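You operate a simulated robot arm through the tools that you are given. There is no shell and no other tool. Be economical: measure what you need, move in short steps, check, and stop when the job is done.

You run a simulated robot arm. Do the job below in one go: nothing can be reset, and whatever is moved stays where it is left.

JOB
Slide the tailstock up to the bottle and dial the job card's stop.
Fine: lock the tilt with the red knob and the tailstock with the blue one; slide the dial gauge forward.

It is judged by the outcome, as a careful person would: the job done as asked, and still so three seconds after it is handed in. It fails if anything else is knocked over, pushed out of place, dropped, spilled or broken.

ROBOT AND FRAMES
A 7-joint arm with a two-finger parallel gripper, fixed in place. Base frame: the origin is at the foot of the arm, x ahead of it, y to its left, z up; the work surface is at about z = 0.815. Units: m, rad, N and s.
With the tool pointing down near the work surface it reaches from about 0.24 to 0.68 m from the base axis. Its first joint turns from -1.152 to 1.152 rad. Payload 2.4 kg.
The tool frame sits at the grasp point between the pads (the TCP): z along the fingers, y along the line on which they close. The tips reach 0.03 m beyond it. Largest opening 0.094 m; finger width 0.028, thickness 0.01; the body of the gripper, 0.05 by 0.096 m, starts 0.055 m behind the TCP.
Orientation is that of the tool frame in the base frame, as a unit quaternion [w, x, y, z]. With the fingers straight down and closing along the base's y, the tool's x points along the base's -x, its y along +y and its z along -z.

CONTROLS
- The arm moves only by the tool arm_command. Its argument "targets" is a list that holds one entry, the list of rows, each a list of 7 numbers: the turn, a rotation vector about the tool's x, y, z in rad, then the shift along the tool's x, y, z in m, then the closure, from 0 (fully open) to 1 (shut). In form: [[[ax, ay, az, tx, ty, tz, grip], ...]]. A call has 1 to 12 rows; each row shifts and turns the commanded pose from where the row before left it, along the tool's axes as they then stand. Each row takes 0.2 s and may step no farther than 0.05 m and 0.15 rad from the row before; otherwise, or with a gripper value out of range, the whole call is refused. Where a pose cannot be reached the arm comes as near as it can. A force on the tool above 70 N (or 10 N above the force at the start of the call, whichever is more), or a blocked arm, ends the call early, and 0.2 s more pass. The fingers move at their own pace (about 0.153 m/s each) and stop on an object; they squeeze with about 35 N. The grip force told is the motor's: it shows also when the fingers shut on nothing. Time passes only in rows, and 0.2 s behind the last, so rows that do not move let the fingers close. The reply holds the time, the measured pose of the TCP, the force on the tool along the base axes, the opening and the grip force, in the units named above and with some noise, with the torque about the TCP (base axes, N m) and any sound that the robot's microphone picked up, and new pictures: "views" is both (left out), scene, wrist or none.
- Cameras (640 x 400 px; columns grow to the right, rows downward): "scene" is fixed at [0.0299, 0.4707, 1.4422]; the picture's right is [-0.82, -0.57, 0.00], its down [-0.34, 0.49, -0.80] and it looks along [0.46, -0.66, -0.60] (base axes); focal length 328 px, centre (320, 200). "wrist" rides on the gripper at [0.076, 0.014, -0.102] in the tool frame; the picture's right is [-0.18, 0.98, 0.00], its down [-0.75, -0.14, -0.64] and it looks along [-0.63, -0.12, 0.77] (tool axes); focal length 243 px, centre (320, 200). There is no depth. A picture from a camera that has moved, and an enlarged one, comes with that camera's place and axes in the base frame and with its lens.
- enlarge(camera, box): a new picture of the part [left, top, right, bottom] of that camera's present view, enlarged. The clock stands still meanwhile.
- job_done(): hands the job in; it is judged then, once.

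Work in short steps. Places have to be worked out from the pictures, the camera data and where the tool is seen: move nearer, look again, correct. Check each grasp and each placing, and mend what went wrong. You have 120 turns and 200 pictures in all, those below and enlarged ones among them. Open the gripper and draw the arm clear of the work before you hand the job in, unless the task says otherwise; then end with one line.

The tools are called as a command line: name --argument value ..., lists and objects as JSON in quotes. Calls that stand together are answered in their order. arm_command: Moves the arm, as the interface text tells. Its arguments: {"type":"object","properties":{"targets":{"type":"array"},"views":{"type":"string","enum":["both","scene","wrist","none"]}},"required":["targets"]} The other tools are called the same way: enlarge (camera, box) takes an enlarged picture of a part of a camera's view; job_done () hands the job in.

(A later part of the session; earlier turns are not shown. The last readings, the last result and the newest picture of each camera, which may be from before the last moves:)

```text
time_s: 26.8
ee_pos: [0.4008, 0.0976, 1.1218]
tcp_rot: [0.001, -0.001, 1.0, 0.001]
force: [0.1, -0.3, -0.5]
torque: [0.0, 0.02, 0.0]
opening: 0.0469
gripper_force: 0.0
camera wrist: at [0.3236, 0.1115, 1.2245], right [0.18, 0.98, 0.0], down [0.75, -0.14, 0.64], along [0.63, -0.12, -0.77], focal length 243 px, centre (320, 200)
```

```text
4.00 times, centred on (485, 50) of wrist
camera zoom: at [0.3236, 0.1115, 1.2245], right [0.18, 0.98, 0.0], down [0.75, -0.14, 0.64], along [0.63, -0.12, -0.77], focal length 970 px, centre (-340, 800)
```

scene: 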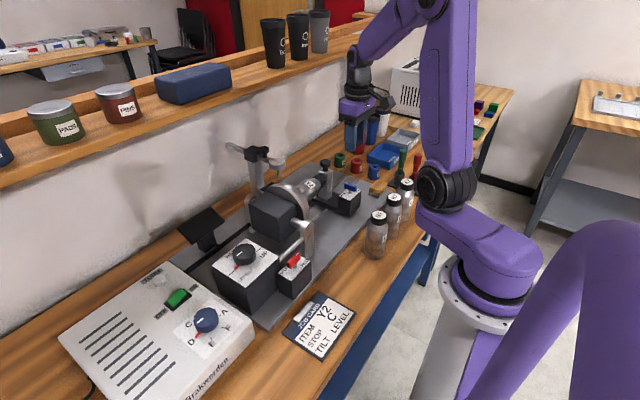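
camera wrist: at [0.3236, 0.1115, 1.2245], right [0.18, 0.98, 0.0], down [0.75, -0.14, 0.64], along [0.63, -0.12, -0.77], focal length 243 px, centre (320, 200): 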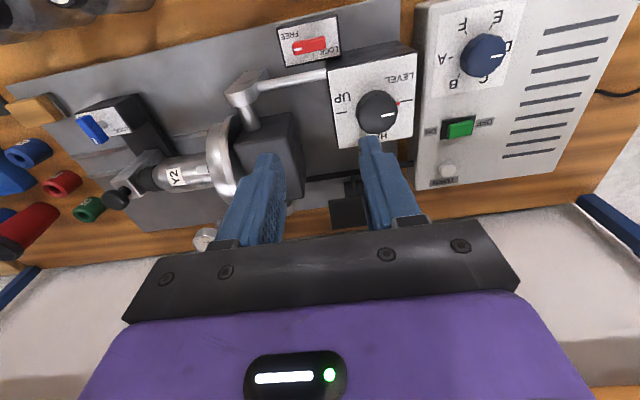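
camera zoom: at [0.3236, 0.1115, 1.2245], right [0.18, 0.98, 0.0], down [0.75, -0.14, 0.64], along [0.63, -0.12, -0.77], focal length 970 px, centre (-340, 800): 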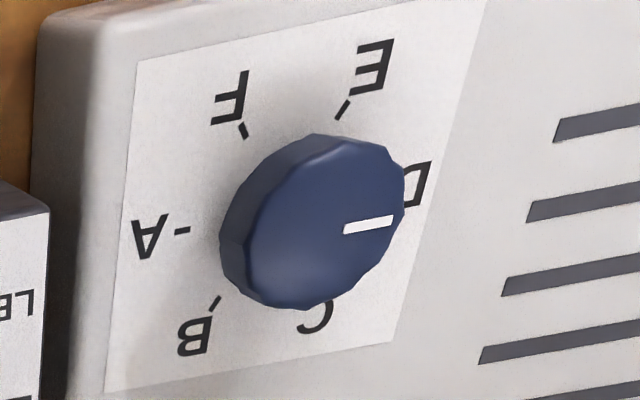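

The tilt pointer sits at LEVEL. Red lever is at about (0.365, 0.0905, 0.903), with the tilt rod close by at x≈0.393. I turn the hand 90° and move above it, with a narrow opening.

arm_command --targets '[[[0, 0, 0.143, 0.036, -0.007, 0, 0.7], [0, 0, 0.143, 0, 0, 0, 0.7], [0, 0, 0.143, 0, 0, 0, 0.7], [0, 0, 0.143, 0, 0, 0, 0.7], [0, 0, 0.143, 0, 0, 0, 0.7], [0, 0, 0.143, 0, 0, 0, 0.7], [0, 0, 0.143, 0, 0, 0, 0.7], [0, 0, 0.143, 0, 0, 0, 0.7], [0, 0, 0.143, 0, 0, 0, 0.7], [0, 0, 0.143, 0, 0, 0, 0.7], [0, 0, 0.141, 0, 0, 0.04, 0.7], [0, 0, 0, 0, 0, 0.04, 0.7]]]' --views "wrist"

enlarge --camera "wrist" --box '[220, 20, 460, 200]'

```text
time_s: 29.4
ee_pos: [0.3672, 0.0924, 1.0449]
tcp_rot: [0.0, 0.708, 0.707, 0.0]
force: [0.2, 1.2, 0.7]
torque: [-0.02, -0.01, -0.04]
opening: 0.0282
gripper_force: 0.0
camera wrist: at [0.3787, 0.1679, 1.1484], right [0.98, -0.18, 0.0], down [-0.14, -0.75, 0.64], along [-0.12, -0.63, -0.77], focal length 243 px, centre (320, 200)
```

wrist: 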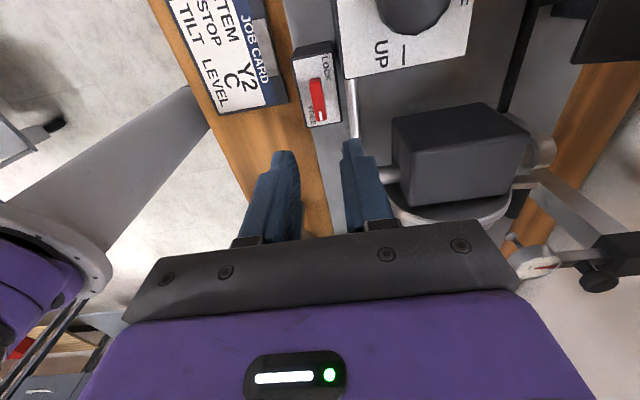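

```text
2.22 times, centred on (340, 110) of wrist
camera zoom: at [0.3787, 0.1679, 1.1484], right [0.98, -0.18, 0.0], down [-0.14, -0.75, 0.64], along [-0.12, -0.63, -0.77], focal length 539 px, centre (276, 400)
```

zoom: 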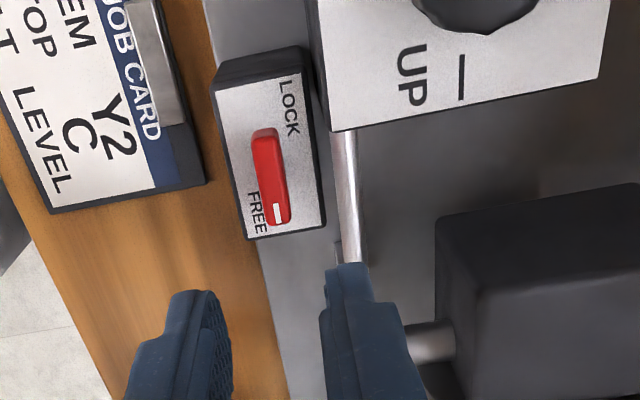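

Narrow gap on the +x side (rod/tilt box from x≈0.387). I'll bias the hand to x=0.361 with a 2.3 cm opening and descend partly to check.

arm_command --targets '[[[0, 0, 0, -0.001, -0.006, 0.03, 0.75], [0, 0, 0, 0, 0, 0.045, 0.75], [0, 0, 0, 0, 0, 0, 0.75]]]' --views "wrist"

enlarge --camera "wrist" --box '[220, 60, 460, 240]'

enlarge --camera "scene" --box '[230, 200, 350, 300]'

```text
time_s: 30.2
ee_pos: [0.36, 0.0899, 0.9676]
tcp_rot: [0.0, 0.707, 0.707, 0.0]
force: [-0.5, -0.5, 0.0]
torque: [0.04, -0.03, -0.01]
opening: 0.0237
gripper_force: 0.0
camera wrist: at [0.3737, 0.1654, 1.071], right [0.98, -0.18, 0.0], down [-0.14, -0.75, 0.64], along [-0.12, -0.63, -0.77], focal length 243 px, centre (320, 200)
```

wrist: 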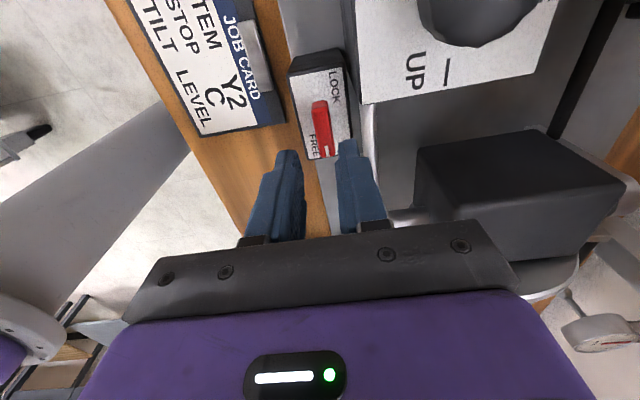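

```text
2.22 times, centred on (340, 150) of wrist
camera zoom: at [0.3737, 0.1654, 1.071], right [0.98, -0.18, 0.0], down [-0.14, -0.75, 0.64], along [-0.12, -0.63, -0.77], focal length 539 px, centre (276, 311)
```

zoom: 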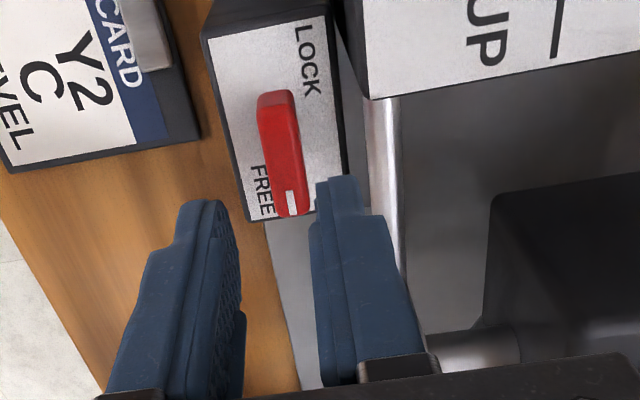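

```text
4.00 times, centred on (290, 250) of scene
camera zoom: at [0.0299, 0.4707, 1.4422], right [-0.82, -0.57, 0.0], down [-0.34, 0.49, -0.8], along [0.46, -0.66, -0.6], focal length 1312 px, centre (440, 0)
```

zoom: 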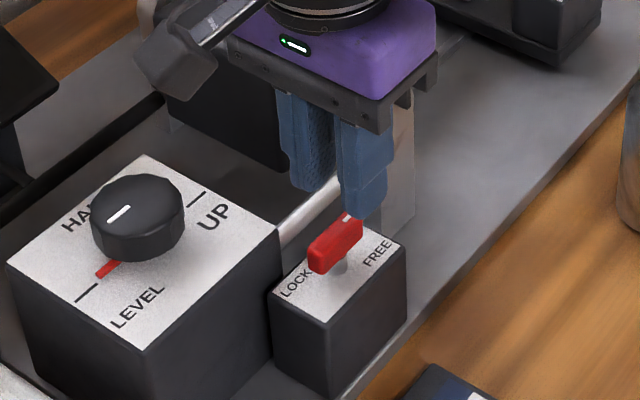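

Lever refined to (0.3622, 0.0943, 0.905). Descend to z≈0.919 and close gently.

arm_command --targets '[[[0, 0, 0, 0.004, 0.0005, 0.025, 0.75], [0, 0, 0, 0, 0, 0.0235, 0.75], [0, 0, 0, 0, 0, 0, 0.75]]]' --views "wrist"

enlarge --camera "scene" --box '[250, 220, 340, 290]'

```text
time_s: 31.0
ee_pos: [0.3614, 0.0937, 0.9218]
tcp_rot: [0.001, 0.707, 0.708, 0.0]
force: [-0.1, -0.7, 1.0]
torque: [0.01, -0.03, -0.02]
opening: 0.0234
gripper_force: 0.0
camera wrist: at [0.3742, 0.1693, 1.0238], right [0.98, -0.18, 0.0], down [-0.14, -0.75, 0.64], along [-0.12, -0.63, -0.77], focal length 243 px, centre (320, 200)
```

wrist: 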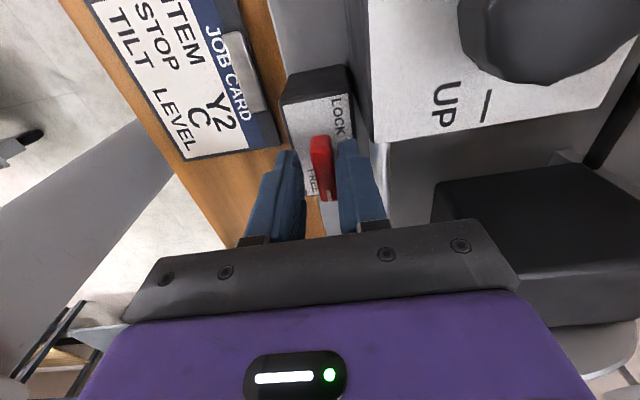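

```text
5.71 times, centred on (295, 255) of scene
camera zoom: at [0.0299, 0.4707, 1.4422], right [-0.82, -0.57, 0.0], down [-0.34, 0.49, -0.8], along [0.46, -0.66, -0.6], focal length 1875 px, centre (463, -114)
```

zoom: 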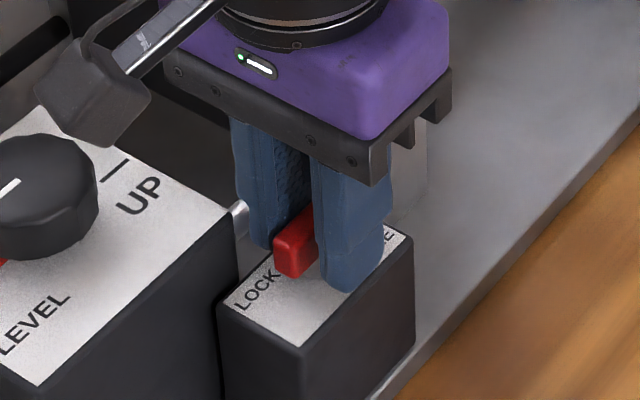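

The lever is between the pads, nothing touched. Close and read the load.

arm_command --targets '[[[0, 0, 0, 0, 0.001, 0.001, 0.85], [0, 0, 0, 0, 0, 0, 1], [0, 0, 0, 0, 0, 0, 1]]]' --views "none"

```text
time_s: 31.8
ee_pos: [0.3639, 0.0944, 0.9193]
tcp_rot: [0.002, 0.706, 0.708, 0.002]
force: [14.2, 0.1, 11.4]
torque: [0.33, 0.34, 0.01]
opening: 0.0121
gripper_force: 44.9
```

arm_command --targets '[[[0, 0, 0, 0, 0.0012, -0.0004, 1], [0, 0, -0.1, 0, 0, 0, 1], [0, 0, -0.1, 0, 0, 0, 1], [0, 0, -0.1, 0, 0, 0, 1], [0, 0, 0, 0, 0, 0, 1]]]' --views "none"

enlarge --camera "scene" --box '[220, 210, 340, 290]'

```text
time_s: 33.0
ee_pos: [0.3634, 0.0939, 0.9197]
tcp_rot: [0.001, 0.592, 0.806, 0.002]
force: [11.5, 1.3, 34.7]
torque: [-0.28, 0.23, 0.01]
opening: 0.0121
gripper_force: 44.5
```

```text
5.00 times, centred on (280, 250) of scene
camera zoom: at [0.0297, 0.4706, 1.4423], right [-0.82, -0.57, 0.0], down [-0.34, 0.49, -0.8], along [0.46, -0.66, -0.6], focal length 1640 px, centre (520, -50)
```

zoom: 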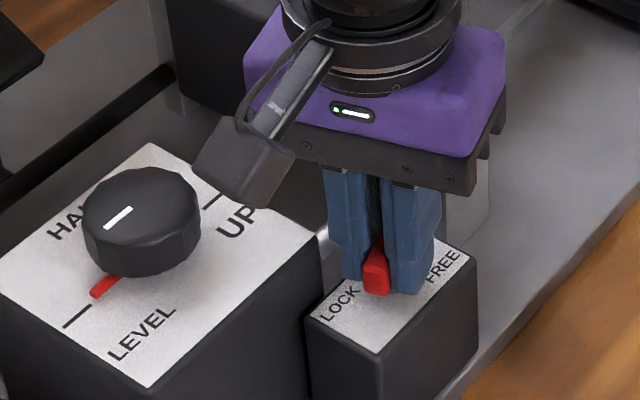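

arm_command --targets '[[[0, 0, -0.12, 0, 0.0008, -0.001, 1], [0, 0, -0.12, 0, 0, 0, 1], [0, 0, -0.12, 0, 0, 0, 1], [0, 0, -0.12, 0, 0, 0, 1], [0, 0, 0, 0, 0, 0, 1]]]' --views "none"

enlarge --camera "scene" --box '[220, 210, 340, 290]'

```text
time_s: 34.2
ee_pos: [0.3628, 0.0949, 0.9184]
tcp_rot: [0.0, 0.385, 0.923, -0.001]
force: [3.2, -9.2, 8.5]
torque: [-0.69, -0.99, -0.02]
opening: 0.0118
gripper_force: 44.8
```

```text
5.00 times, centred on (280, 250) of scene
camera zoom: at [0.0298, 0.4704, 1.4423], right [-0.82, -0.57, 0.0], down [-0.34, 0.49, -0.8], along [0.46, -0.66, -0.6], focal length 1640 px, centre (520, -50)
```

zoom: 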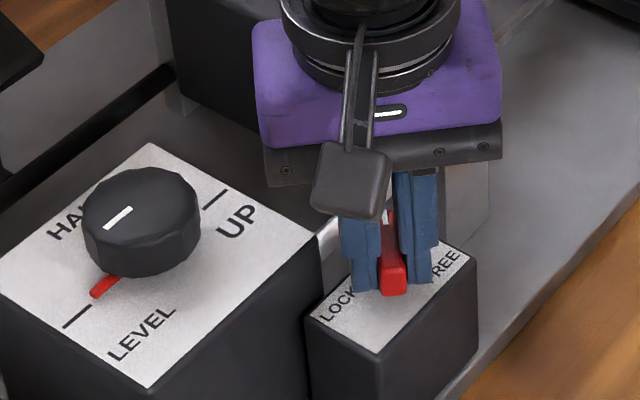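

arm_command --targets '[[[0, 0, -0.13, 0, -0.0005, 0, 1], [0, 0, -0.13, 0, 0, 0, 1], [0, 0, -0.13, 0, 0, 0, 1], [0, 0, -0.13, 0, 0, 0, 1], [0, 0, -0.13, 0, 0, 0, 1], [0, 0, 0, 0, 0, 0, 1]]]' --views "none"

enlarge --camera "scene" --box '[220, 210, 340, 290]'

```text
time_s: 35.6
ee_pos: [0.3623, 0.0923, 0.9205]
tcp_rot: [-0.003, 0.07, 0.998, 0.0]
force: [7.6, -26.2, -33.5]
torque: [-0.17, -0.16, 0.0]
opening: 0.0117
gripper_force: 45.2
```

```text
5.00 times, centred on (280, 250) of scene
camera zoom: at [0.0305, 0.4701, 1.4424], right [-0.82, -0.57, 0.0], down [-0.34, 0.49, -0.8], along [0.46, -0.66, -0.6], focal length 1640 px, centre (520, -50)
```

zoom: 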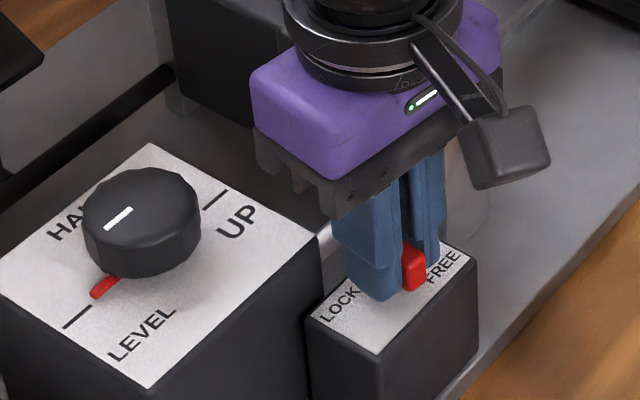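

arm_command --targets '[[[0, 0, -0.07, 0, -0.002, 0.001, 1], [0, 0, -0.07, 0, 0, 0, 1], [0, 0, -0.06, 0, 0, 0, 1], [0, 0, 0, 0, 0, 0, 1]]]' --views "none"

```text
time_s: 36.6
ee_pos: [0.3623, 0.0933, 0.9189]
tcp_rot: [0.001, -0.03, 1.0, -0.001]
force: [-9.4, -3.3, 34.0]
torque: [-0.08, 0.29, -1.37]
opening: 0.0127
gripper_force: 44.9
```

End stop reached (-1.37 N·m) at 90°. Ease back, open, lift.

arm_command --targets '[[[0, 0, 0.06, 0, 0, 0, 1], [0, 0, 0, 0, 0, 0, 0.75], [0, 0, 0, 0, 0, 0, 0.72], [0, 0, 0, 0, 0, -0.04, 0.72], [0, 0, 0, 0, 0, -0.05, 0.5], [0, 0, 0, 0, 0, -0.05, 0.5], [0, 0, 0, 0, 0, 0, 0.5]]]'

enlarge --camera "scene" --box '[130, 220, 340, 360]'

```text
time_s: 38.2
ee_pos: [0.362, 0.0921, 1.0611]
tcp_rot: [0.0, -0.001, 1.0, 0.0]
force: [-0.1, 0.5, 0.2]
torque: [0.0, 0.0, -0.01]
opening: 0.047
gripper_force: 0.1
camera wrist: at [0.2845, 0.1062, 1.1647], right [0.18, 0.98, 0.0], down [0.75, -0.14, 0.64], along [0.63, -0.12, -0.77], focal length 243 px, centre (320, 200)
```

scene: 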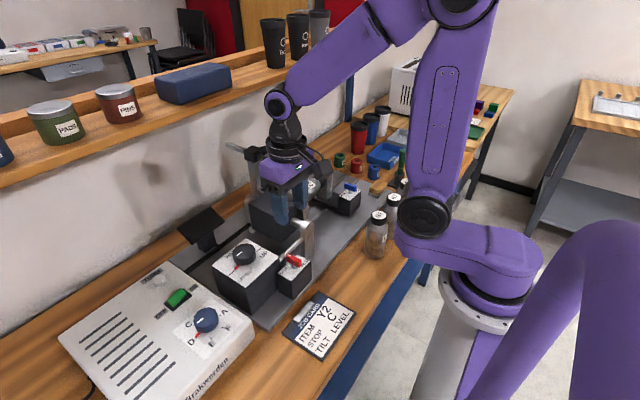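
wrist: 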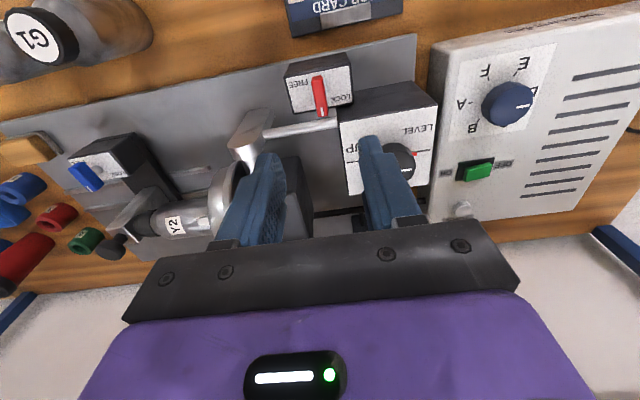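

```text
2.86 times, centred on (235, 290) of scene
camera zoom: at [0.0298, 0.4707, 1.4422], right [-0.82, -0.57, 0.0], down [-0.34, 0.49, -0.8], along [0.46, -0.66, -0.6], focal length 937 px, centre (563, -57)
```

zoom: 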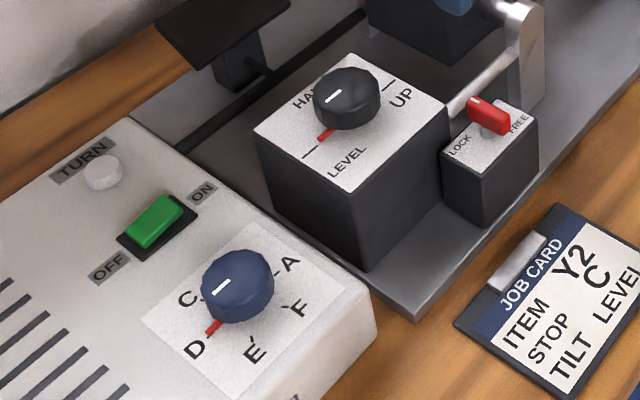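

Red lever is at LOCK. The stop dial has to go from D to C, i.e. 60° clockwise seen from above. Move above the dial and look.

arm_command --targets '[[[0, 0, 0, -0.024, 0.03, 0, 0.2], [0, 0, 0, -0.024, 0.04, 0, 0.2], [0, 0, 0, 0, 0.045, 0, 0.2], [0, 0, 0, 0, 0.045, 0, 0.2], [0, 0, 0, 0, 0.038, 0, 0.2], [0, 0, 0, 0, 0, 0, 0.2]]]'

enlarge --camera "wrist" --box '[220, 20, 460, 170]'

enlarge --camera "scene" --box '[130, 260, 290, 380]'

```text
time_s: 39.6
ee_pos: [0.4119, 0.2898, 1.0622]
tcp_rot: [0.0, -0.001, 1.0, 0.0]
force: [0.1, 0.3, 0.4]
torque: [-0.01, 0.0, -0.02]
opening: 0.075
gripper_force: 0.0
camera wrist: at [0.3342, 0.3028, 1.1648], right [0.18, 0.98, 0.0], down [0.75, -0.14, 0.64], along [0.63, -0.12, -0.77], focal length 243 px, centre (320, 200)
```

scene: 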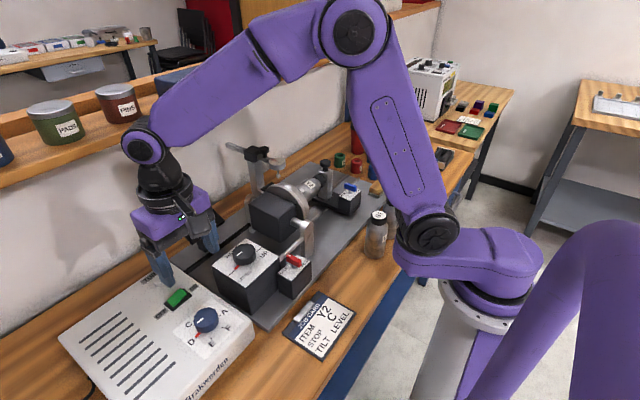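
wrist: 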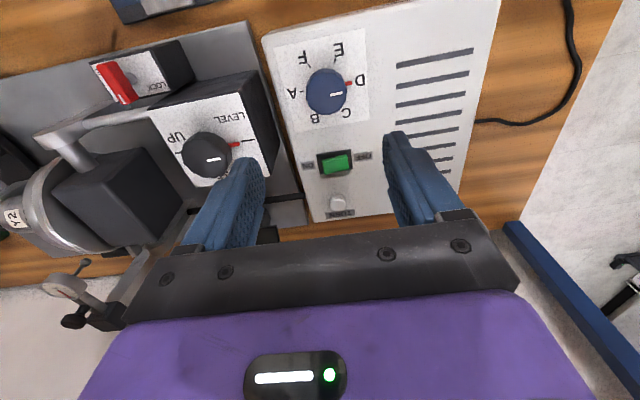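

```text
2.67 times, centred on (340, 95) of wrist
camera zoom: at [0.3342, 0.3028, 1.1648], right [0.18, 0.98, 0.0], down [0.75, -0.14, 0.64], along [0.63, -0.12, -0.77], focal length 647 px, centre (267, 480)
```

zoom: 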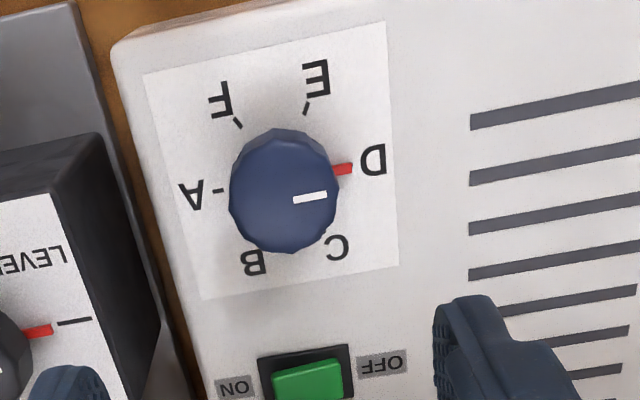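

```text
3.33 times, centred on (210, 320) of scene
camera zoom: at [0.0298, 0.4707, 1.4422], right [-0.82, -0.57, 0.0], down [-0.34, 0.49, -0.8], along [0.46, -0.66, -0.6], focal length 1094 px, centre (687, -200)
```

zoom: 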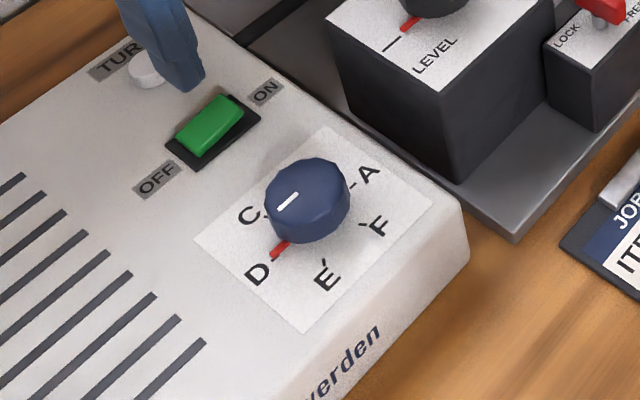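

Knob centre is at about (0.4146, 0.2938), top at z≈0.887, diameter ≈46 mm. Descend over it with a 75 mm opening, tips ending just above the red pointer.

arm_command --targets '[[[0, 0, 0, -0.0027, 0.004, 0.04, 0.2], [0, 0, 0, 0, 0, 0.045, 0.2], [0, 0, 0, 0, 0, 0.035, 0.2], [0, 0, 0, 0, 0, 0, 0.2]]]' --views "wrist"

enlarge --camera "scene" --box '[130, 260, 290, 380]'

```text
time_s: 40.6
ee_pos: [0.4113, 0.2951, 0.9392]
tcp_rot: [0.0, 0.001, 1.0, 0.0]
force: [-0.4, -0.3, 0.0]
torque: [0.04, -0.01, 0.02]
opening: 0.0754
gripper_force: 0.0
camera wrist: at [0.3347, 0.3084, 1.0429], right [0.18, 0.98, 0.0], down [0.75, -0.14, 0.64], along [0.63, -0.12, -0.77], focal length 243 px, centre (320, 200)
```

wrist: 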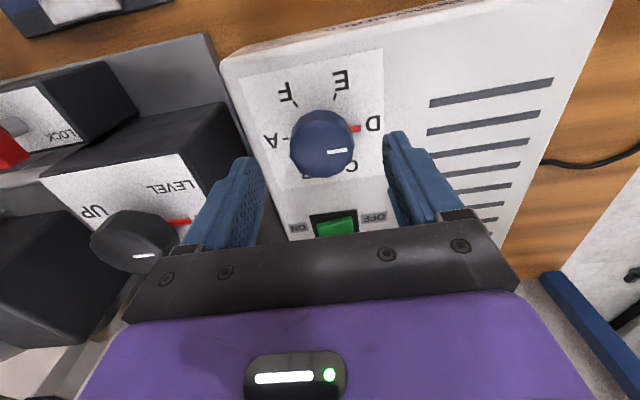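

```text
3.33 times, centred on (210, 320) of scene
camera zoom: at [0.0299, 0.4707, 1.4422], right [-0.82, -0.57, 0.0], down [-0.34, 0.49, -0.8], along [0.46, -0.66, -0.6], focal length 1094 px, centre (687, -200)
```

zoom: 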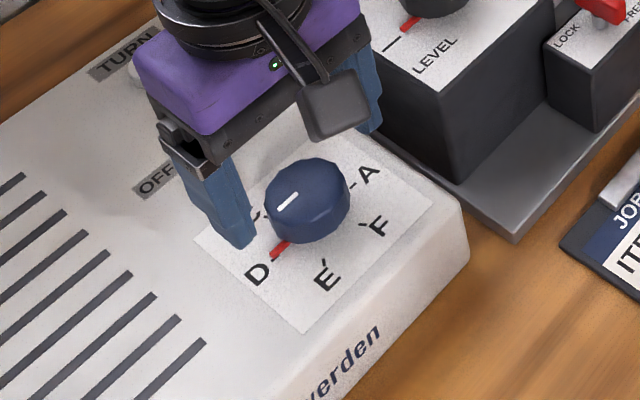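

Well aligned; descend to TCP z≈0.902 and close on the knob.

arm_command --targets '[[[0, 0, 0, -0.002, 0, 0.02, 0.2], [0, 0, 0, 0, -0.0005, 0.018, 0.2], [0, 0, 0, 0, 0, 0, 0.4], [0, 0, 0, 0, 0, 0, 0.7], [0, 0, 0, 0, 0, 0, 0.7]]]' --views "wrist"

enlarge --camera "scene" --box '[130, 260, 290, 380]'

```text
time_s: 41.8
ee_pos: [0.4149, 0.296, 0.9027]
tcp_rot: [0.0, -0.001, 1.0, 0.0]
force: [1.1, 10.8, -9.6]
torque: [0.44, -0.65, -0.01]
opening: 0.0435
gripper_force: 44.9
camera wrist: at [0.3365, 0.3085, 1.0052], right [0.18, 0.98, 0.0], down [0.75, -0.14, 0.64], along [0.63, -0.12, -0.77], focal length 243 px, centre (320, 200)
```

wrist: 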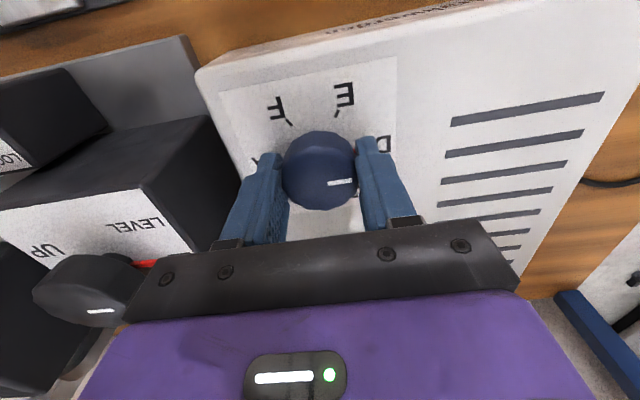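

```text
3.33 times, centred on (210, 320) of scene
camera zoom: at [0.03, 0.471, 1.4421], right [-0.82, -0.57, 0.0], down [-0.34, 0.49, -0.8], along [0.46, -0.66, -0.6], focal length 1094 px, centre (687, -200)
```

zoom: 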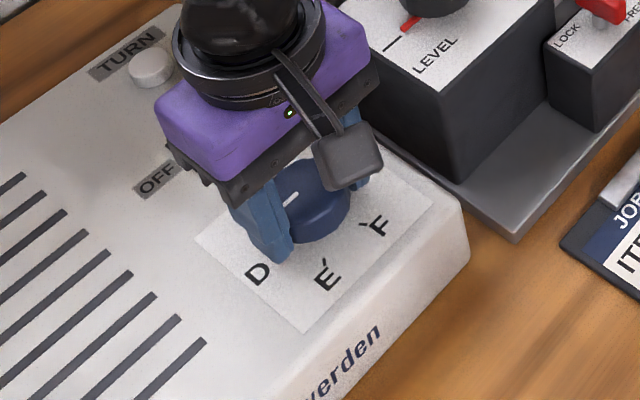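

Firm grip (43.5 mm). Turn clockwise in steps.

arm_command --targets '[[[0, 0, 0.1, 0, 0.001, 0, 0.7], [0, 0, 0.1, 0, 0, 0, 0.7], [0, 0, 0.1, 0, 0, 0, 0.7], [0, 0, 0.1, 0, 0, 0, 0.7], [0, 0, 0.1, 0, 0, 0, 0.7], [0, 0, 0, 0, 0, 0, 0.7]]]' --views "wrist"

enlarge --camera "scene" --box '[130, 260, 290, 380]'

```text
time_s: 43.2
ee_pos: [0.4149, 0.2956, 0.9022]
tcp_rot: [0.0, 0.248, 0.969, 0.001]
force: [-13.7, 9.1, 35.7]
torque: [0.34, 0.51, 0.02]
opening: 0.0432
gripper_force: 45.3
camera wrist: at [0.353, 0.344, 1.0053], right [0.63, 0.77, 0.0], down [0.59, -0.49, 0.64], along [0.5, -0.41, -0.77], focal length 243 px, centre (320, 200)
```

wrist: 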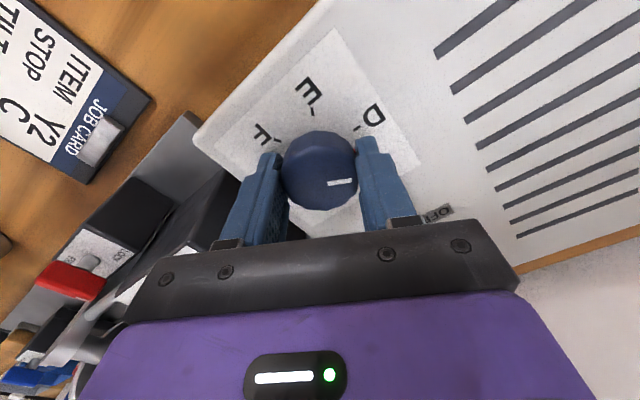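

```text
3.33 times, centred on (210, 320) of scene
camera zoom: at [0.029, 0.4705, 1.4423], right [-0.82, -0.57, 0.0], down [-0.34, 0.49, -0.8], along [0.46, -0.66, -0.6], focal length 1094 px, centre (687, -200)
```

zoom: 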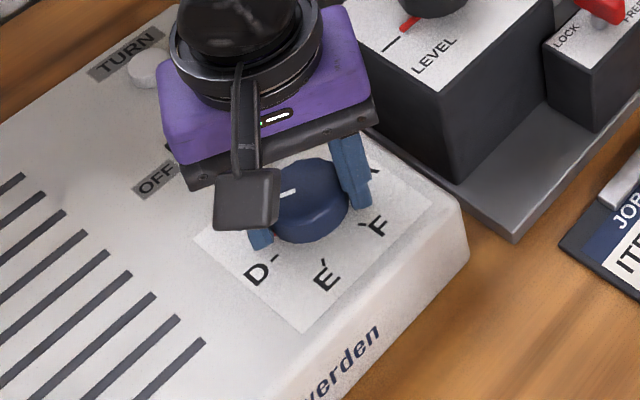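

arm_command --targets '[[[0, 0, 0.11, 0, 0, -0.001, 0.7], [0, 0, 0.11, 0, 0, 0, 0.7], [0, 0, 0.11, 0, 0, 0, 0.7], [0, 0, 0.11, 0, 0, 0, 0.7], [0, 0, 0.107, 0, 0, 0, 0.7], [0, 0, 0, 0, 0, 0, 0.7]]]' --views "wrist"

enlarge --camera "scene" --box '[130, 260, 290, 380]'

```text
time_s: 44.6
ee_pos: [0.4138, 0.2963, 0.901]
tcp_rot: [0.0, 0.499, 0.866, 0.0]
force: [-10.1, 21.2, 9.0]
torque: [0.73, 0.04, 0.0]
opening: 0.0434
gripper_force: 45.3
camera wrist: at [0.3875, 0.3684, 1.0052], right [0.94, 0.33, 0.0], down [0.26, -0.72, 0.64], along [0.21, -0.6, -0.77], focal length 243 px, centre (320, 200)
```

wrist: 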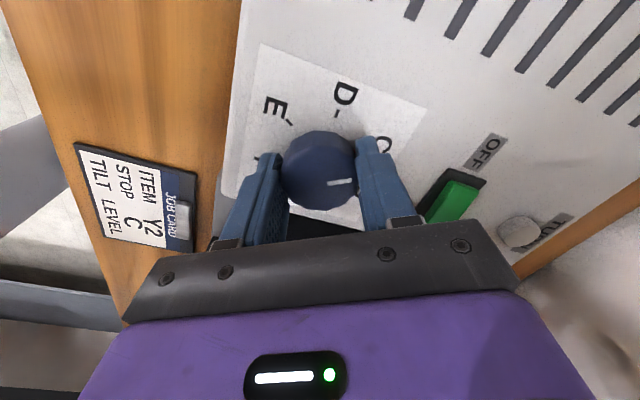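

```text
3.33 times, centred on (210, 320) of scene
camera zoom: at [0.0295, 0.4711, 1.4421], right [-0.82, -0.57, 0.0], down [-0.34, 0.49, -0.8], along [0.46, -0.66, -0.6], focal length 1094 px, centre (687, -200)
```

zoom: 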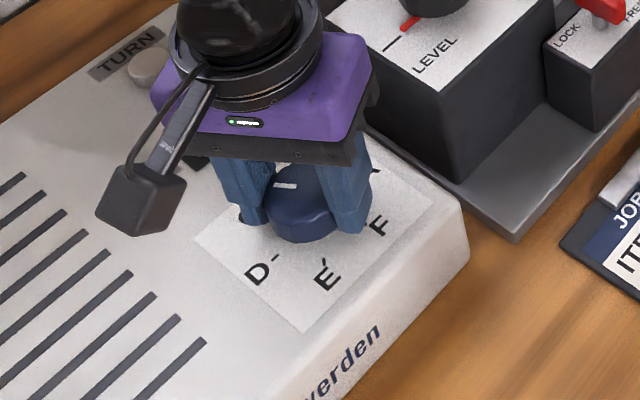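

Turned 60.0°. Open to 70 mm, lift straight up and check the pointer.

arm_command --targets '[[[0, 0, 0, 0, 0, 0, 0.4], [0, 0, 0, 0, 0, 0, 0.3], [0, 0, 0, 0, 0, 0, 0.25], [0, 0, 0, 0, 0, -0.05, 0.25], [0, 0, 0, 0, 0, -0.05, 0.25], [0, 0, 0, 0, 0, -0.05, 0.25], [0, 0, 0, 0, 0, 0, 0.25]]]' --views "wrist"

enlarge --camera "wrist" --box '[240, 20, 440, 170]'

enlarge --camera "scene" --box '[150, 270, 270, 360]'

```text
time_s: 46.2
ee_pos: [0.4168, 0.295, 1.0524]
tcp_rot: [0.0, 0.499, 0.866, 0.0]
force: [-0.4, -0.5, 0.5]
torque: [-0.01, 0.0, 0.01]
opening: 0.0707
gripper_force: 0.0
camera wrist: at [0.3898, 0.3679, 1.1552], right [0.94, 0.33, 0.0], down [0.26, -0.72, 0.64], along [0.21, -0.61, -0.77], focal length 243 px, centre (320, 200)
```

wrist: 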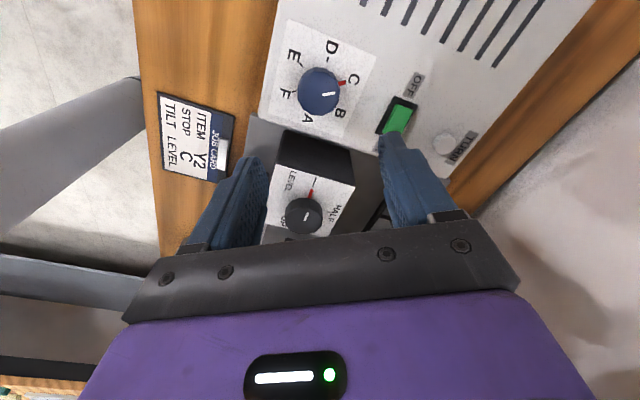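

```text
2.67 times, centred on (340, 95) of wrist
camera zoom: at [0.3898, 0.3679, 1.1552], right [0.94, 0.33, 0.0], down [0.26, -0.72, 0.64], along [0.21, -0.61, -0.77], focal length 647 px, centre (267, 480)
```

zoom: 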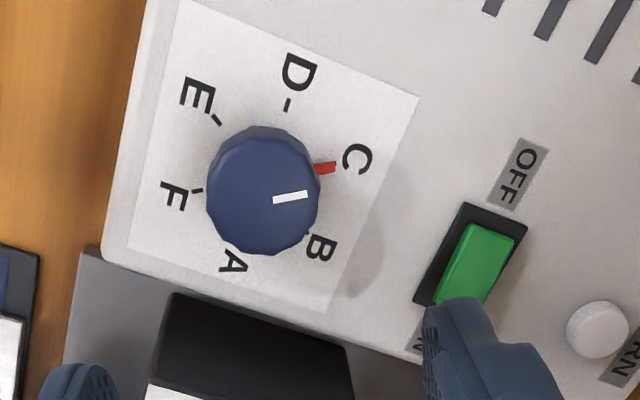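

```text
4.44 times, centred on (210, 315) of scene
camera zoom: at [0.0299, 0.4707, 1.4422], right [-0.82, -0.57, 0.0], down [-0.34, 0.49, -0.8], along [0.46, -0.66, -0.6], focal length 1458 px, centre (809, -311)
```

zoom: 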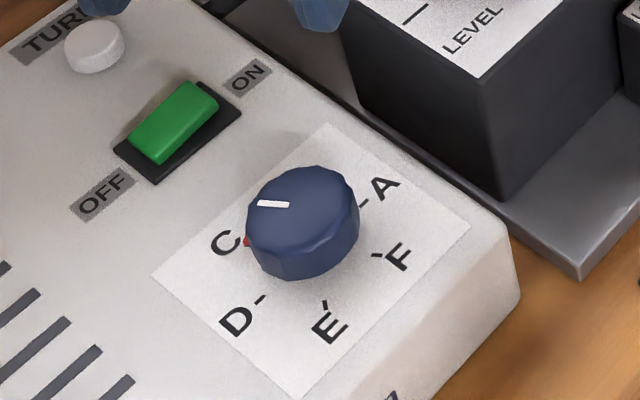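

The pointer is squarely on C. Next, the dial gauge at about (0.571, -0.103, 0.985), which slides on a bar along x. Rise, turn the hand back, and move over it for a look.

arm_command --targets '[[[0, 0, -0.13, 0, 0, -0.045, 0.3], [0, 0, -0.13, 0, 0, -0.045, 0.3], [0, 0, -0.13, 0, 0, 0, 0.3], [0, 0, -0.13, 0, 0, 0, 0.3], [0, 0, -0.13, 0, 0, 0, 0.3], [0, 0, -0.13, 0, 0, 0, 0.3], [0, 0, -0.13, 0, 0, 0, 0.3], [0, 0, -0.137, 0, 0, 0, 0.3], [0, 0, 0, -0.02, -0.044, 0, 0.3], [0, 0, 0, -0.02, -0.044, 0, 0.3], [0, 0, 0, -0.02, -0.044, 0, 0.3], [0, 0, 0, -0.02, -0.044, 0, 0.3]]]' --views "none"

arm_command --targets '[[[0, 0, 0, -0.02, -0.044, 0, 0.3], [0, 0, 0, -0.02, -0.044, 0, 0.3], [0, 0, 0, -0.02, -0.044, 0, 0.3], [0, 0, 0, -0.02, -0.044, 0, 0.3], [0, 0, 0, -0.02, -0.044, 0, 0.3], [0, 0, 0, 0, 0, 0, 0.3]]]'

enlarge --camera "wrist" --box '[240, 20, 440, 170]'

```text
time_s: 48.8
ee_pos: [0.497, 0.1173, 1.1423]
tcp_rot: [0.001, -0.001, 1.0, 0.0]
force: [0.5, -0.4, 0.2]
torque: [0.01, -0.01, 0.06]
opening: 0.0657
gripper_force: 0.1
```

```text
time_s: 50.2
ee_pos: [0.5956, -0.101, 1.1441]
tcp_rot: [0.0, -0.001, 1.0, 0.0]
force: [-0.6, -0.2, -1.2]
torque: [-0.01, -0.03, -0.03]
opening: 0.0657
gripper_force: 0.1
camera wrist: at [0.5189, -0.0876, 1.2469], right [0.18, 0.98, 0.0], down [0.75, -0.14, 0.64], along [0.63, -0.12, -0.77], focal length 243 px, centre (320, 200)
```

scene: 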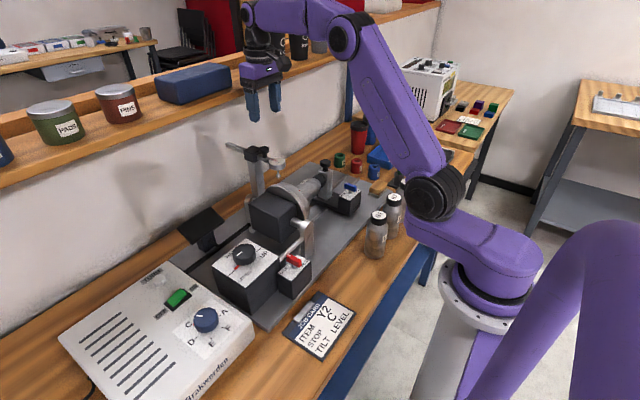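
wrist: 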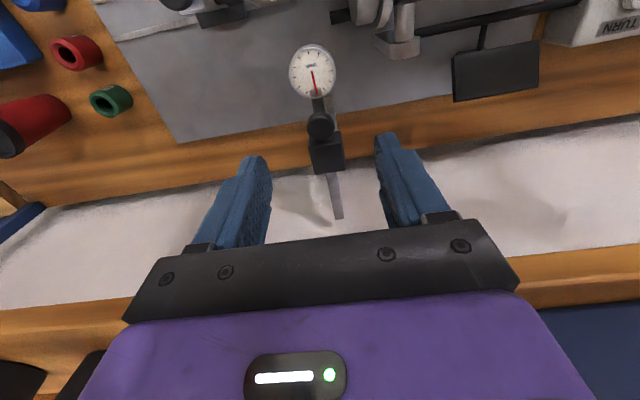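

```text
2.67 times, centred on (340, 95) of wrist
camera zoom: at [0.5189, -0.0876, 1.2469], right [0.18, 0.98, 0.0], down [0.75, -0.14, 0.64], along [0.63, -0.12, -0.77], focal length 647 px, centre (267, 480)
```

zoom: 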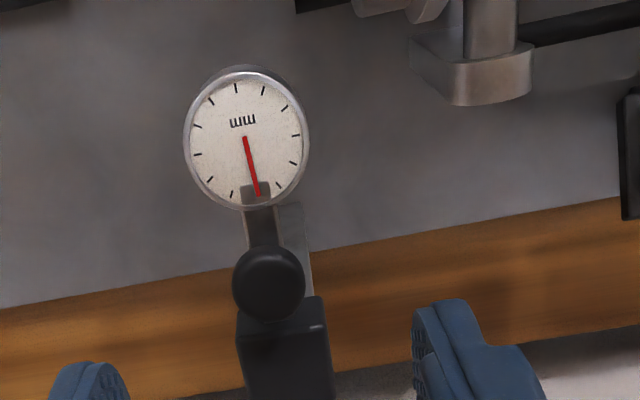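

enlarge --camera "scene" --box '[215, 130, 305, 190]'

```text
6.67 times, centred on (260, 160) of scene
camera zoom: at [0.0299, 0.4706, 1.4422], right [-0.82, -0.57, 0.0], down [-0.34, 0.49, -0.8], along [0.46, -0.66, -0.6], focal length 2187 px, centre (720, 467)
```

zoom: 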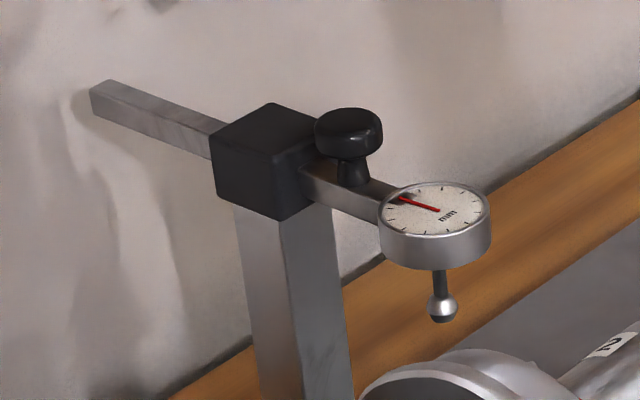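

The black mushroom knob sits on the bar: it is the slide's handle, at about (0.6186, -0.1065, 1.01). Approach it, biased slightly toward the gauge to clear the block.

arm_command --targets '[[[0, 0, 0, -0.018, -0.0055, 0.03, 0.4], [0, 0, 0, 0, 0, 0.045, 0.4], [0, 0, 0, 0, 0, 0, 0.4]]]' --views "wrist"

enlarge --camera "scene" --box '[215, 110, 305, 190]'

```text
time_s: 50.7
ee_pos: [0.6169, -0.1063, 1.1188]
tcp_rot: [0.022, -0.001, 1.0, -0.003]
force: [1.5, -0.9, 10.0]
torque: [0.19, -0.26, -0.03]
opening: 0.0565
gripper_force: 0.0
stopped in row 2: the force on the tool passed its limit at 105 N (the readings are from after the stop); the commanded pose is now the measured one
camera wrist: at [0.5352, -0.0924, 1.2183], right [0.18, 0.98, 0.0], down [0.73, -0.14, 0.67], along [0.66, -0.12, -0.74], focal length 243 px, centre (320, 200)
```

wrist: 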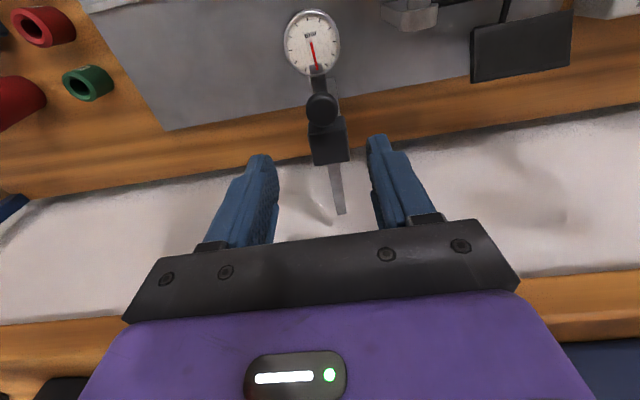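

```text
5.00 times, centred on (260, 150) of scene
camera zoom: at [0.0297, 0.4707, 1.4422], right [-0.82, -0.57, 0.0], down [-0.34, 0.49, -0.8], along [0.46, -0.66, -0.6], focal length 1640 px, centre (620, 450)
```

zoom: 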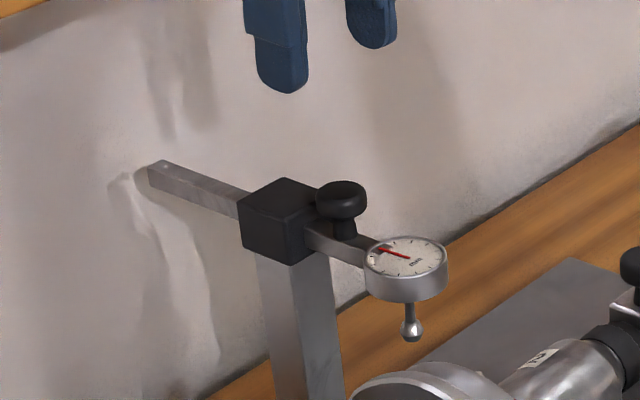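

Something up high — evidently the shelf — stopped the vertical hand here. I back away and tilt the hand so it reaches forward under the shelf with the wrist toward the robot.

arm_command --targets '[[[0, 0, 0, 0.045, 0, -0.01, 0.4], [0, 0, 0, 0.045, 0, -0.005, 0.4], [0, -0.11, 0, 0, 0, 0, 0.4], [0, -0.11, 0, 0, 0, 0, 0.4], [0, -0.11, 0, 0, 0, 0, 0.4], [0, -0.11, 0, 0, 0, 0, 0.4], [0, -0.11, 0, 0, 0, 0, 0.4], [0, 0, 0, 0, 0, 0, 0.4]]]'

```text
time_s: 52.5
ee_pos: [0.5255, -0.107, 1.1279]
tcp_rot: [0.29, -0.003, 0.957, -0.001]
force: [1.2, -0.6, -0.4]
torque: [0.01, 0.02, -0.02]
opening: 0.0562
gripper_force: 0.0
camera wrist: at [0.4044, -0.0931, 1.1719], right [0.15, 0.98, 0.1], down [0.27, -0.14, 0.95], along [0.95, -0.12, -0.29], focal length 243 px, centre (320, 200)
```

scene: 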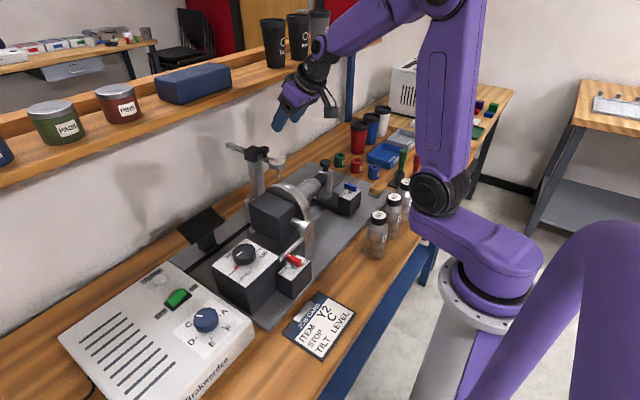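
wrist: 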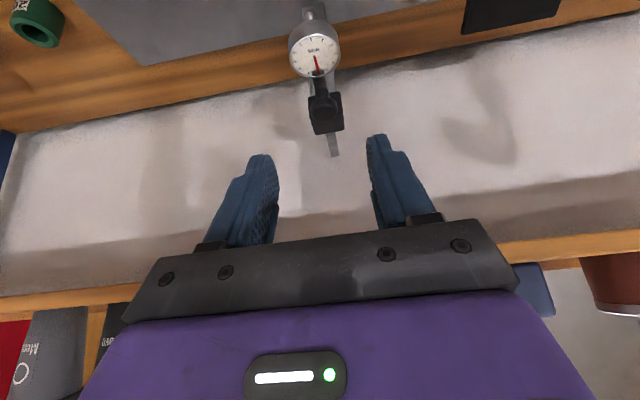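

Shelf items look unmoved. Now approach along the fingers; stop 5 cm short and check.

arm_command --targets '[[[0, 0, 0, -0.0084, 0.0005, 0.03, 0.4], [0, 0, 0, 0, 0, 0.04, 0.4], [0, 0, 0, 0, 0, 0.01, 0.4], [0, 0, 0, 0, 0, 0, 0.4]]]' --views "wrist"

enlarge --camera "scene" --box '[215, 110, 335, 190]'

enlarge --camera "wrist" --box '[220, 20, 460, 200]'

```text
time_s: 53.5
ee_pos: [0.5749, -0.1081, 1.0651]
tcp_rot: [0.289, -0.002, 0.957, -0.001]
force: [-0.1, 0.1, 0.0]
torque: [-0.01, -0.01, 0.01]
opening: 0.0564
gripper_force: 0.1
camera wrist: at [0.4549, -0.0937, 1.1094], right [0.15, 0.98, 0.1], down [0.27, -0.14, 0.95], along [0.95, -0.12, -0.29], focal length 243 px, centre (320, 200)
```

wrist: 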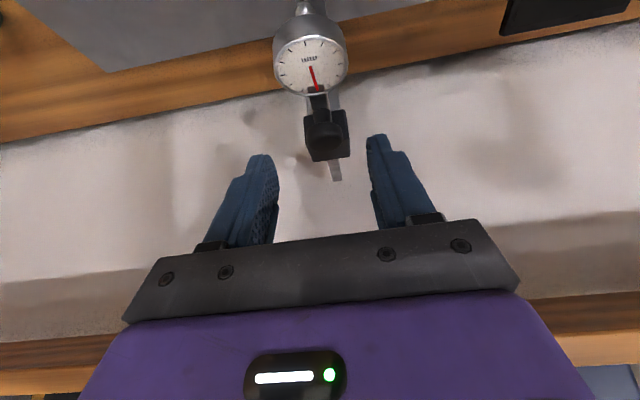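

```text
5.00 times, centred on (275, 150) of scene
camera zoom: at [0.0299, 0.4707, 1.4422], right [-0.82, -0.57, 0.0], down [-0.34, 0.49, -0.8], along [0.46, -0.66, -0.6], focal length 1640 px, centre (545, 450)
```

zoom: 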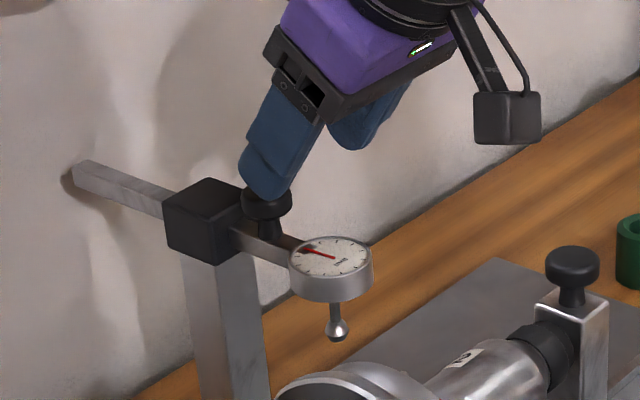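

```text
2.22 times, centred on (340, 110) of wrist
camera zoom: at [0.4549, -0.0937, 1.1094], right [0.15, 0.98, 0.1], down [0.27, -0.14, 0.95], along [0.95, -0.12, -0.29], focal length 539 px, centre (276, 400)
```

zoom: 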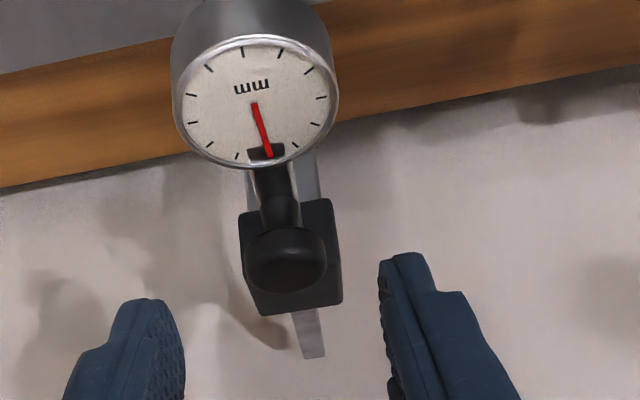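

Knob confirmed at (0.6186, -0.106, 1.010). Advance 5 cm along the fingers and grip it.

arm_command --targets '[[[0, 0, 0, 0, 0.002, 0.025, 0.4], [0, 0, 0, 0, 0, 0.024, 0.4], [0, 0, 0, 0, 0, 0, 0.4]]]' --views "wrist"

enlarge --camera "scene" --box '[215, 110, 335, 190]'

```text
time_s: 54.3
ee_pos: [0.6037, -0.1051, 1.0245]
tcp_rot: [0.289, -0.001, 0.957, -0.002]
force: [-0.1, 0.0, 0.7]
torque: [0.01, 0.0, 0.01]
opening: 0.0565
gripper_force: 0.0
camera wrist: at [0.482, -0.0927, 1.069], right [0.15, 0.98, 0.1], down [0.27, -0.14, 0.95], along [0.95, -0.12, -0.29], focal length 243 px, centre (320, 200)
```

wrist: 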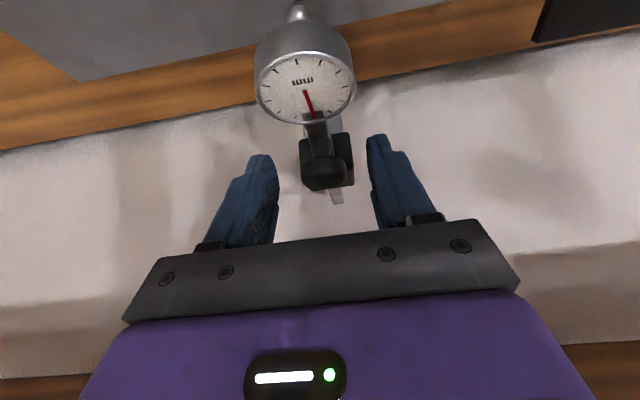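

```text
5.00 times, centred on (275, 150) of scene
camera zoom: at [0.0299, 0.4707, 1.4422], right [-0.82, -0.57, 0.0], down [-0.34, 0.49, -0.8], along [0.46, -0.66, -0.6], focal length 1640 px, centre (545, 450)
```

zoom: 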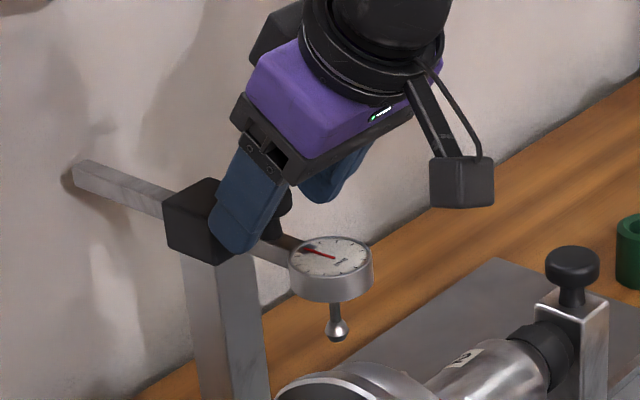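

Knob lies between the pads. Close.

arm_command --targets '[[[0, 0, 0, 0, 0, 0, 0.6], [0, 0, 0, 0, 0, 0, 0.75], [0, 0, 0, 0, 0, 0, 0.85], [0, 0, 0, 0, 0, 0, 0.85]]]' --views "wrist"

enlarge --camera "scene" --box '[215, 110, 335, 190]'

```text
time_s: 55.3
ee_pos: [0.6036, -0.1041, 1.0237]
tcp_rot: [0.289, -0.003, 0.957, -0.001]
force: [0.8, 6.7, -0.9]
torque: [0.1, -0.07, 0.16]
opening: 0.027
gripper_force: 45.1
camera wrist: at [0.4818, -0.0916, 1.0691], right [0.15, 0.98, 0.1], down [0.27, -0.14, 0.95], along [0.95, -0.11, -0.29], focal length 243 px, centre (320, 200)
```

wrist: 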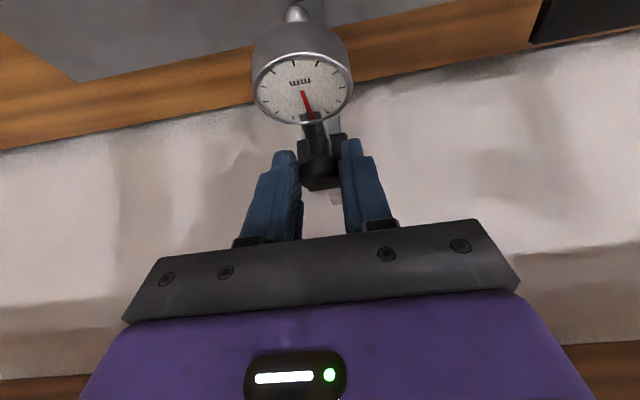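

```text
5.00 times, centred on (275, 150) of scene
camera zoom: at [0.0299, 0.4709, 1.4422], right [-0.82, -0.57, 0.0], down [-0.34, 0.49, -0.8], along [0.46, -0.66, -0.6], focal length 1640 px, centre (545, 450)
```

zoom: 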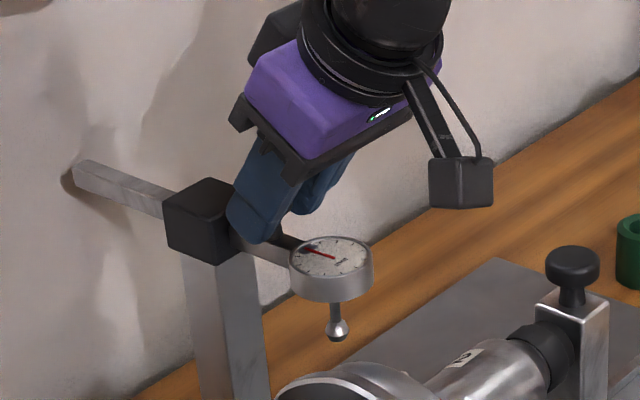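

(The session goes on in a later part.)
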